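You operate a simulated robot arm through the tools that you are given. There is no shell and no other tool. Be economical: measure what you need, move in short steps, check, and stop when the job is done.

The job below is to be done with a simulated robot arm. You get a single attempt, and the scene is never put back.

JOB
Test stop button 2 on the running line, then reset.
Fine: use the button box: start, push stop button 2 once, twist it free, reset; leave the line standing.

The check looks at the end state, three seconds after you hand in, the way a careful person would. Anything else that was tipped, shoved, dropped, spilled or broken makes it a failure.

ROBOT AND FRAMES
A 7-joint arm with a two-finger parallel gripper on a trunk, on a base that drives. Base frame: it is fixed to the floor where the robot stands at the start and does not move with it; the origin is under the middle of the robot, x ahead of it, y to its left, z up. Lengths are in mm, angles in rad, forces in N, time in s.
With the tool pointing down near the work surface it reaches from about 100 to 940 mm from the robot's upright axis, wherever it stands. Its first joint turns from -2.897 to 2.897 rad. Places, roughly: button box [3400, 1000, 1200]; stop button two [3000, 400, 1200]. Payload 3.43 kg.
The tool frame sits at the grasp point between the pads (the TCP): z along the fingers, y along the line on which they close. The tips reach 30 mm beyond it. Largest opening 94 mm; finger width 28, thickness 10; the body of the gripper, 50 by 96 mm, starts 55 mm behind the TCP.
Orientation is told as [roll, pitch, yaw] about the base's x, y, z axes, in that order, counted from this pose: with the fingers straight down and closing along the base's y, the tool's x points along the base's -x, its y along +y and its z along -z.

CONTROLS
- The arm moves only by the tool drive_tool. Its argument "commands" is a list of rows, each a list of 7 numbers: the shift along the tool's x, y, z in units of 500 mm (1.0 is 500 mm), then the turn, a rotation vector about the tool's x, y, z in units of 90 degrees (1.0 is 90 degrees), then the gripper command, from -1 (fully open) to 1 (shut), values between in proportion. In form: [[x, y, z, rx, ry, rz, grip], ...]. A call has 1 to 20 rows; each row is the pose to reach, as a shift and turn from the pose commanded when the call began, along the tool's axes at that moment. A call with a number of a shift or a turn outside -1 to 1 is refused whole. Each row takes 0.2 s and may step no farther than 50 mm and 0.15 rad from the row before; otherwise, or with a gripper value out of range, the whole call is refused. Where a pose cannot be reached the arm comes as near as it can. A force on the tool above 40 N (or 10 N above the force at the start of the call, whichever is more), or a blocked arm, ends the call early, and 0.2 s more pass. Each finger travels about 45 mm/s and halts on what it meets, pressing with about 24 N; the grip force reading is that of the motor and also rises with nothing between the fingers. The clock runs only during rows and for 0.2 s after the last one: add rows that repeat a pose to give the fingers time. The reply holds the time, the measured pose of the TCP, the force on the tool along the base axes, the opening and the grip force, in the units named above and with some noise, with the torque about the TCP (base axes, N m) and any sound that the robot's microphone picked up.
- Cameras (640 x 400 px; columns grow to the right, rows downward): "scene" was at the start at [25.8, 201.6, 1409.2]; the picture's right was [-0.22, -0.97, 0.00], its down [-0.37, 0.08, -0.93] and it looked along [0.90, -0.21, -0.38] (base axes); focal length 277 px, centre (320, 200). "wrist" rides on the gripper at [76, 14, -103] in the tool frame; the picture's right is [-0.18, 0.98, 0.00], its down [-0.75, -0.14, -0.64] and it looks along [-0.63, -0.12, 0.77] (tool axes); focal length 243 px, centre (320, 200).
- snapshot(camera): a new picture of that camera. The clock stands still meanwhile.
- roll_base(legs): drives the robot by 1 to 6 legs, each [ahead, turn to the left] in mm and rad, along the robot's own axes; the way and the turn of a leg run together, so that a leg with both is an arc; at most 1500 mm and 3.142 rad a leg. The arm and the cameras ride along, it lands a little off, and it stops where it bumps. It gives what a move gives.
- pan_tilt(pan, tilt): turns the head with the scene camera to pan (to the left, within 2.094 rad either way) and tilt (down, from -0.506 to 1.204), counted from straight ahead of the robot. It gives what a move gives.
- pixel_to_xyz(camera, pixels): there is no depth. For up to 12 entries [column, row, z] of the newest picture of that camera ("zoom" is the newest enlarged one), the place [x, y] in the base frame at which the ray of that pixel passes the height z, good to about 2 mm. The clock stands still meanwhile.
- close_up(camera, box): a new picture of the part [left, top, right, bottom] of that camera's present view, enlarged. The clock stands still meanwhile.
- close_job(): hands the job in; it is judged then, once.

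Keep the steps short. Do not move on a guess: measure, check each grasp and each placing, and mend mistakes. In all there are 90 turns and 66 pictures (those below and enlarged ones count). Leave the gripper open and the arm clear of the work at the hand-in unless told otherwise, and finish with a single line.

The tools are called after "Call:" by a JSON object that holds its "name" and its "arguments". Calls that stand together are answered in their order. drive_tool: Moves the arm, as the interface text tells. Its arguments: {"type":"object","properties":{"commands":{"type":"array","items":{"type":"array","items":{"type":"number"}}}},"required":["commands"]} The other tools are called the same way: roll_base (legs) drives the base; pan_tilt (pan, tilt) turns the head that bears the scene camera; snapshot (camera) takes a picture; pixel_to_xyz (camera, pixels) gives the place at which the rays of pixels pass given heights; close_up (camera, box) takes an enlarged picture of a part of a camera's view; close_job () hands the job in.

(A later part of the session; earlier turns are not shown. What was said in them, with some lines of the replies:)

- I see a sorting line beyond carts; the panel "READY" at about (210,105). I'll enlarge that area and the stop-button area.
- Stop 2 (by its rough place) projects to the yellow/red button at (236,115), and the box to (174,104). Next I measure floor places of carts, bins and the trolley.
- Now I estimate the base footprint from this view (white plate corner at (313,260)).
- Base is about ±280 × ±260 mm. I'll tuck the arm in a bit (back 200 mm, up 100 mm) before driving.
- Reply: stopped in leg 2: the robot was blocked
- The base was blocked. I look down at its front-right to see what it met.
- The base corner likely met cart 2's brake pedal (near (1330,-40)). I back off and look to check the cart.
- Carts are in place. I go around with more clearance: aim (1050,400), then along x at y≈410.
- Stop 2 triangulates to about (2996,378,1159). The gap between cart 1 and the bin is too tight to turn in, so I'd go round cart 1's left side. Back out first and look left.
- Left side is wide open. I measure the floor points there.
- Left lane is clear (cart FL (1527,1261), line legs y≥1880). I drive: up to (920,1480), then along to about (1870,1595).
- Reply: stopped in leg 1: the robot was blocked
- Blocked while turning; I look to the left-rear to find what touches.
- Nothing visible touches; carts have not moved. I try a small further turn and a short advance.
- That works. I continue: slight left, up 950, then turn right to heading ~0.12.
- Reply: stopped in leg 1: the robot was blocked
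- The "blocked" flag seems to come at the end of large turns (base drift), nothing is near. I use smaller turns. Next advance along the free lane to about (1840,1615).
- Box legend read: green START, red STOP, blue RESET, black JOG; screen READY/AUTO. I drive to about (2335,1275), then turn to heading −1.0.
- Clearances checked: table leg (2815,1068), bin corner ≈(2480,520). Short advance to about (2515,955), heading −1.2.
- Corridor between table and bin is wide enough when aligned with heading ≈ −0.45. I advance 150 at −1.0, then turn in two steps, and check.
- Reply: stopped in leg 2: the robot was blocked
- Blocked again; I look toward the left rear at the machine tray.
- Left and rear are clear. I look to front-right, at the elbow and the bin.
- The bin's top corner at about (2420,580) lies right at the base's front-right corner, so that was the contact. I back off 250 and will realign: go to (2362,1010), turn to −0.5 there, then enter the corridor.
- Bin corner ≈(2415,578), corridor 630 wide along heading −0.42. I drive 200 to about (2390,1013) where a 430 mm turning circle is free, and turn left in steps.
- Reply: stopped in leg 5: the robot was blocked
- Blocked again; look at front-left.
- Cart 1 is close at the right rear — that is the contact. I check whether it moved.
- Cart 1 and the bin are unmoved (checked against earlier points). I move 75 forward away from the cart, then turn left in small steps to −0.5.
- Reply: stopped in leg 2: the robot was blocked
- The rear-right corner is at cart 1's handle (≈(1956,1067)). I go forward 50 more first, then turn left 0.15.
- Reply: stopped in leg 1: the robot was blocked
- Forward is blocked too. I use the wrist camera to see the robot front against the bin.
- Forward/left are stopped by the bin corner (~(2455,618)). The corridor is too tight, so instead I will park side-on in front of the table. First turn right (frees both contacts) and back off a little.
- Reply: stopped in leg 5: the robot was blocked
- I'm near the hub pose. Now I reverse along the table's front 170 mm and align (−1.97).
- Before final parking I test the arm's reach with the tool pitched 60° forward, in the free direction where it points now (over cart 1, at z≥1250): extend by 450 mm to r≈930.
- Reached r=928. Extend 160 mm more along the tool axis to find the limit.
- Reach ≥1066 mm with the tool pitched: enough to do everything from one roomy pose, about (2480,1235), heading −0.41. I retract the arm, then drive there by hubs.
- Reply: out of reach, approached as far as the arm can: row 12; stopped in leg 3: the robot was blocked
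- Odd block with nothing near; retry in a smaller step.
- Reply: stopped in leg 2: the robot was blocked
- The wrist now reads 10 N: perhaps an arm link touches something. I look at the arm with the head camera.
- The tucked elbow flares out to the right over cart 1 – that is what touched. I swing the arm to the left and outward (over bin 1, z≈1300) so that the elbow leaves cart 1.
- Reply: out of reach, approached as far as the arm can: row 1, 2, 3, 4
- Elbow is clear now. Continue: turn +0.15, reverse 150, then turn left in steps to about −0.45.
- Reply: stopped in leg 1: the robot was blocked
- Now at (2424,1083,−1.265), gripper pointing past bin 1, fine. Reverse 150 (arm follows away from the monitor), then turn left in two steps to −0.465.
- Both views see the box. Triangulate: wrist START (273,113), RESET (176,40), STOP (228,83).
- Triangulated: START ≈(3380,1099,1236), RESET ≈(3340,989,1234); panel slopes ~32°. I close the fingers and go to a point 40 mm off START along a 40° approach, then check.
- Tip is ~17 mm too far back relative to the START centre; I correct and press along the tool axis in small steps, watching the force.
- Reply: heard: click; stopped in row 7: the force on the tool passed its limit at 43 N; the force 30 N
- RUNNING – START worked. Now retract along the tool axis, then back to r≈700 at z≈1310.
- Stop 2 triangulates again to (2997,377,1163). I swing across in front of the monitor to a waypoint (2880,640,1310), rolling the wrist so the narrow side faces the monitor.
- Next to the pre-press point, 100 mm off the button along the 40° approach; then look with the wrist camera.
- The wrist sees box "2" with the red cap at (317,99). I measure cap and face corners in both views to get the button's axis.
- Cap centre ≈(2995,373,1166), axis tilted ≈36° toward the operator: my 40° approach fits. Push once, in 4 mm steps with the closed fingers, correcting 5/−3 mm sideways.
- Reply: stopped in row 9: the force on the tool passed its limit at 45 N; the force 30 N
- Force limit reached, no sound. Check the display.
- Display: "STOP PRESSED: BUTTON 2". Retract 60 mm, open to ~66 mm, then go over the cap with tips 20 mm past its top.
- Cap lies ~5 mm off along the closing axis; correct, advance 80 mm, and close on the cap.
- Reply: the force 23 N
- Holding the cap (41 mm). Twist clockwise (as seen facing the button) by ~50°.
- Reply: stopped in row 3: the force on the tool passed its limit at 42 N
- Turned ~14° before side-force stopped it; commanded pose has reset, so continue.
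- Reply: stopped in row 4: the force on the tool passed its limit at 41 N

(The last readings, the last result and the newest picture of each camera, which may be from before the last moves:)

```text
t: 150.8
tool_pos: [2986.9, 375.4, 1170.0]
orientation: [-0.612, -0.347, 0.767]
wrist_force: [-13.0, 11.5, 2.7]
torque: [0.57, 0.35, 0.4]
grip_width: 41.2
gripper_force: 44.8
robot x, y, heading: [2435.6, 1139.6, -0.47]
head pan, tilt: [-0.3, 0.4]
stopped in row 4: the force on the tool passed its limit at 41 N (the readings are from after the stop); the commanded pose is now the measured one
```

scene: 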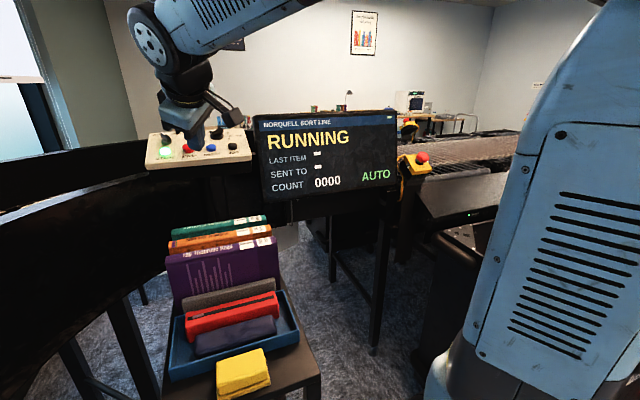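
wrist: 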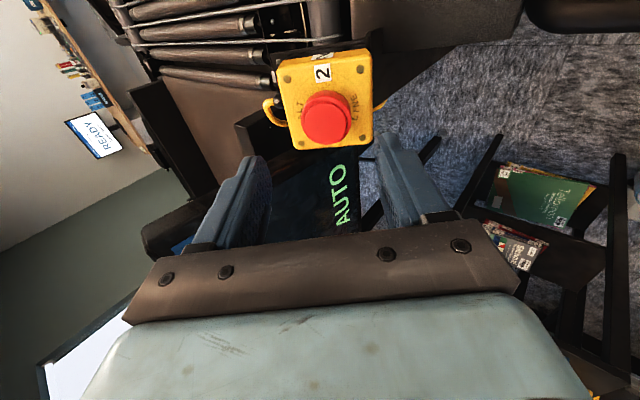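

Call:
{"name": "drive_tool", "arguments": {"commands": [[0, 0, 0, 0, 0, 0.06, 1], [0, 0, 0, 0, 0, 0.12, 1], [0, 0, 0, 0, 0, 0.18, 1], [0, 0, 0, 0, 0, 0.24, 1], [0, 0, 0, 0, 0, 0.3, 1]]}}

Call:
{"name": "close_up", "arguments": {"camera": "scene", "box": [250, 80, 490, 230]}}

```text
t: 151.8
tool_pos: [2987.4, 374.7, 1168.7]
orientation: [-0.471, -0.523, 0.448]
wrist_force: [-14.0, 14.3, 3.3]
torque: [0.46, 0.15, 0.38]
grip_width: 41.0
gripper_force: 44.8
robot x, y, heading: [2436.3, 1136.1, -0.473]
head pan, tilt: [-0.3, 0.4]
stopped in row 4: the force on the tool passed its limit at 41 N (the readings are from after the stop); the commanded pose is now the measured one
```

```text
2.67 times, centred on (370, 155) of scene
```

zoom: 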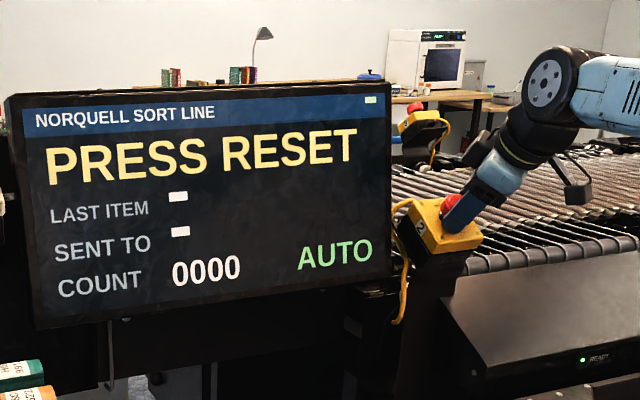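

"PRESS RESET" – the button is free. Open the fingers and retract straight back 110 mm.

Call:
{"name": "drive_tool", "arguments": {"commands": [[0, 0, 0, 0, 0, 0, -0.35], [0, 0, 0, 0, 0, 0, -0.35], [0, 0, 0, 0, 0, 0, -0.35], [0, 0, -0.03, 0, 0, 0, -0.35], [0, 0, -0.08, 0, 0, 0, -0.35], [0, 0, -0.15, 0, 0, 0, -0.35], [0, 0, -0.22, 0, 0, 0, -0.35]]}}

```text
t: 153.4
tool_pos: [2920.6, 397.6, 1250.8]
orientation: [-0.473, -0.523, 0.449]
wrist_force: [0.9, 0.2, 0.2]
torque: [0.02, 0.0, -0.01]
grip_width: 63.6
gripper_force: 0.0
robot x, y, heading: [2434.6, 1136.3, -0.471]
head pan, tilt: [-0.3, 0.4]
```

Retrace in front of the monitor: waypoint (2870,650,1310), then (3085,1005,1310), closing the fingers on the way.

Call:
{"name": "drive_tool", "arguments": {"commands": [[-0.028, 0.071, -0.0435, 0, 0, 0, 1], [-0.056, 0.142, -0.087, 0, 0, 0, 1], [-0.085, 0.214, -0.13, 0, 0, 0, 1], [-0.113, 0.285, -0.174, 0, 0, 0, 1], [-0.141, 0.356, -0.218, 0, 0, 0, 1], [-0.169, 0.427, -0.261, 0, 0, 0, 1], [-0.229, 0.483, -0.251, 0, 0, 0, 1], [-0.289, 0.539, -0.24, 0, 0, 0, 1], [-0.35, 0.596, -0.23, 0, 0, 0, 1], [-0.41, 0.652, -0.22, 0, 0, 0, 1], [-0.47, 0.708, -0.209, 0, 0, 0, 1], [-0.53, 0.764, -0.199, 0, 0, 0, 1], [-0.59, 0.82, -0.188, 0, 0, 0, 1], [-0.651, 0.877, -0.178, 0, 0, 0, 1], [-0.711, 0.933, -0.167, 0, 0, 0, 1], [-0.771, 0.989, -0.157, 0, 0, 0, 1]]}}

```text
t: 156.8
tool_pos: [3086.5, 1003.0, 1312.4]
orientation: [-0.47, -0.524, 0.447]
wrist_force: [-0.6, -1.2, 1.0]
torque: [0.03, -0.02, 0.0]
grip_width: 0.1
gripper_force: 24.1
robot x, y, heading: [2434.1, 1139.9, -0.471]
head pan, tilt: [-0.3, 0.4]
```

Go to a point 40 mm off RESET (≈(3320,989,1239)) and check with the wrist camera.

Call:
{"name": "drive_tool", "arguments": {"commands": [[-0.056, -0.011, 0.052, 0, 0, 0, 1], [-0.112, -0.021, 0.104, 0, 0, 0, 1], [-0.169, -0.032, 0.155, 0, 0, 0, 1], [-0.225, -0.042, 0.207, 0, 0, 0, 1], [-0.281, -0.053, 0.259, 0, 0, 0, 1]]}}

Call:
{"name": "snapshot", "arguments": {"camera": "wrist"}}

```text
t: 158.0
tool_pos: [3278.2, 1005.8, 1290.7]
orientation: [-0.473, -0.525, 0.448]
wrist_force: [-0.7, -0.5, 0.6]
torque: [0.04, 0.0, 0.02]
grip_width: 0.1
gripper_force: 23.7
robot x, y, heading: [2434.7, 1139.0, -0.473]
head pan, tilt: [-0.3, 0.4]
```

```text
4 pictures are left
```

wrist: 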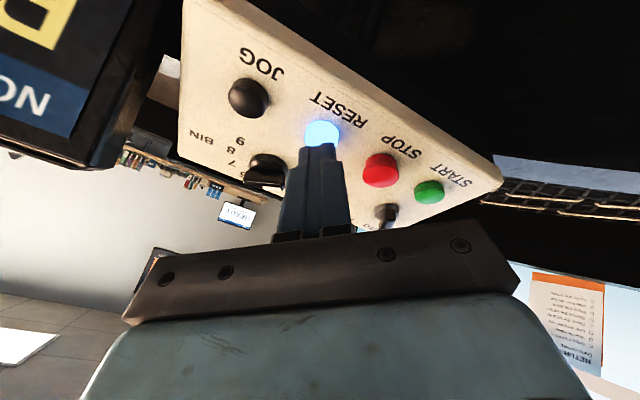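

RESET is lit blue at (322,132). Measure its ray.

Call:
{"name": "pixel_to_xyz", "arguments": {"camera": "wrist", "pixels": [[322, 132, 1230], [322, 132, 1240], [429, 192, 1240], [249, 98, 1240]]}}

```text
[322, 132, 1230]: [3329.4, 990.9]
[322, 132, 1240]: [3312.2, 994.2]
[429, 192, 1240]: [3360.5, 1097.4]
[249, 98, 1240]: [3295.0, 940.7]
```

Within 6 mm. Correct and press RESET in small steps.

Call:
{"name": "drive_tool", "arguments": {"commands": [[0.006, 0.006, 0.035, 0, 0, 0, 1], [0.006, 0.006, 0.058, 0, 0, 0, 1], [0.006, 0.006, 0.068, 0, 0, 0, 1], [0.006, 0.006, 0.074, 0, 0, 0, 1], [0.006, 0.006, 0.08, 0, 0, 0, 1], [0.006, 0.006, 0.086, 0, 0, 0, 1], [0.006, 0.006, 0.092, 0, 0, 0, 1]]}}

Call:
{"name": "close_up", "arguments": {"camera": "scene", "box": [130, 80, 450, 280]}}

```text
t: 159.6
tool_pos: [3298.3, 999.4, 1259.3]
orientation: [-0.476, -0.528, 0.45]
wrist_force: [-26.3, 4.2, 11.1]
torque: [0.05, 0.49, -0.05]
grip_width: 0.0
gripper_force: 23.7
robot x, y, heading: [2432.3, 1139.8, -0.469]
head pan, tilt: [-0.3, 0.4]
heard: click
stopped in row 7: the force on the tool passed its limit at 43 N (the readings are from after the stop); the commanded pose is now the measured one
```

```text
2.00 times, centred on (290, 180) of scene
```

zoom: 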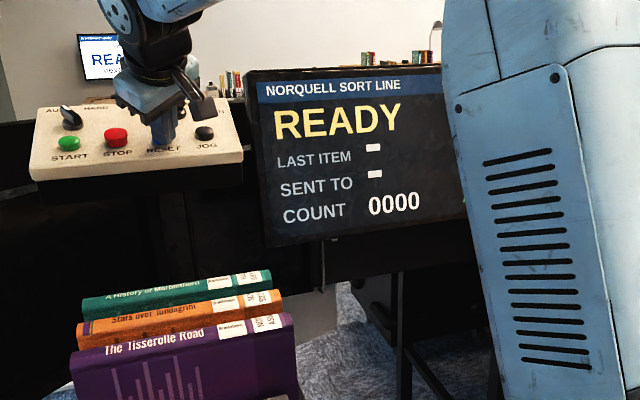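

READY again – reset done, line standing. Retract clear and open the gripper.

Call:
{"name": "drive_tool", "arguments": {"commands": [[0, 0, -0.08, 0, 0, 0, 1], [0, 0, -0.16, 0, 0, 0, 1], [0.07, 0.012, -0.2, 0, 0, 0, 1], [0.14, 0.024, -0.245, 0, 0, 0, -1], [0.21, 0.036, -0.29, 0, 0, 0, -1], [0.278, 0.047, -0.334, 0, 0, 0, -1], [0.278, 0.047, -0.334, 0, 0, 0, -1], [0.278, 0.047, -0.334, 0, 0, 0, -1], [0.278, 0.047, -0.334, 0, 0, 0, -1]]}}

Call:
{"name": "snapshot", "arguments": {"camera": "scene"}}

Call:
{"name": "pan_tilt", "arguments": {"pan": -1.9, "tilt": 0.6}}

Call:
{"name": "snapshot", "arguments": {"camera": "scene"}}

```text
t: 161.6
tool_pos: [3088.8, 1004.8, 1305.7]
orientation: [-0.475, -0.523, 0.451]
wrist_force: [0.1, -0.1, -0.2]
torque: [-0.02, -0.04, 0.0]
grip_width: 94.0
gripper_force: 0.2
robot x, y, heading: [2432.1, 1140.0, -0.468]
head pan, tilt: [-0.3, 0.4]
```

```text
2 pictures are left
```

scene: 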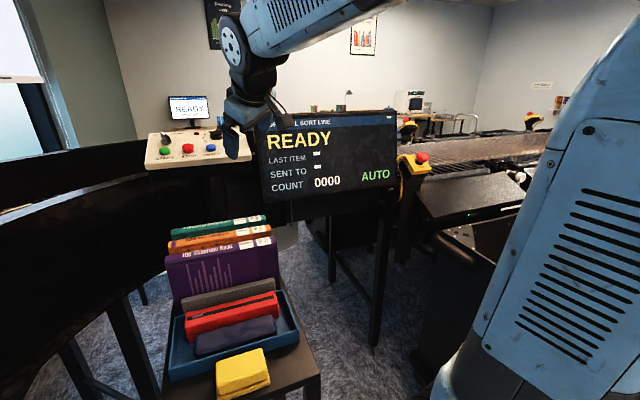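

```text
t: 163.2
tool_pos: [3090.4, 1005.2, 1306.0]
orientation: [-0.475, -0.526, 0.449]
wrist_force: [1.1, -0.3, -0.4]
torque: [0.02, 0.02, 0.02]
grip_width: 94.1
gripper_force: 0.0
robot x, y, heading: [2432.6, 1137.3, -0.472]
head pan, tilt: [-1.901, 0.6]
```

```text
1 pictures are left
```

scene: 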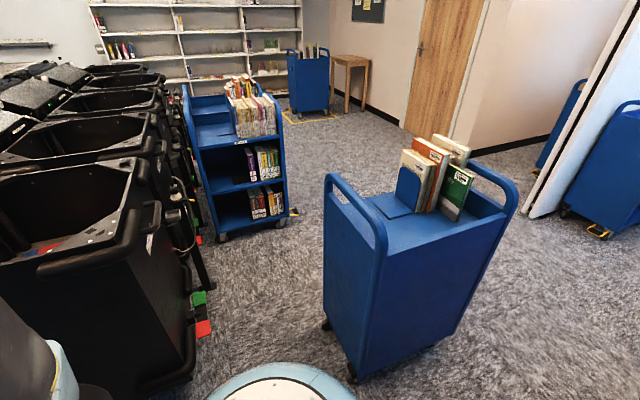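

All stands upright. A last check of cart 1's place from this picture (no new picture).

Call:
{"name": "pixel_to_xyz", "arguments": {"camera": "scene", "pixels": [[327, 327, 0], [352, 380, 0], [443, 340, 0], [222, 240, 0], [283, 225, 0]]}}

```text
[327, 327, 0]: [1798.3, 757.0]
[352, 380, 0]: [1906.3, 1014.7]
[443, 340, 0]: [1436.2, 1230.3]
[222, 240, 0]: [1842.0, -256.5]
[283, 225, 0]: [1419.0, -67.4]
```

Cart 1's rear wheel is still at about (1800,757), which matches the earlier readings. The screen shows READY/AUTO and the gripper is open and clear, so I hand in.

Call:
{"name": "close_job", "arguments": {}}

```text
The job is handed in.
```

Stop button 2 was tested: line started, button 2 pushed once ("STOP PRESSED: BUTTON 2"), twisted free, reset, and the line left standing at READY; on the way the robot bumped a bin, cart 1 and probably cart 2's brake pedal, but all stayed upright and none appeared to have moved in later position checks.
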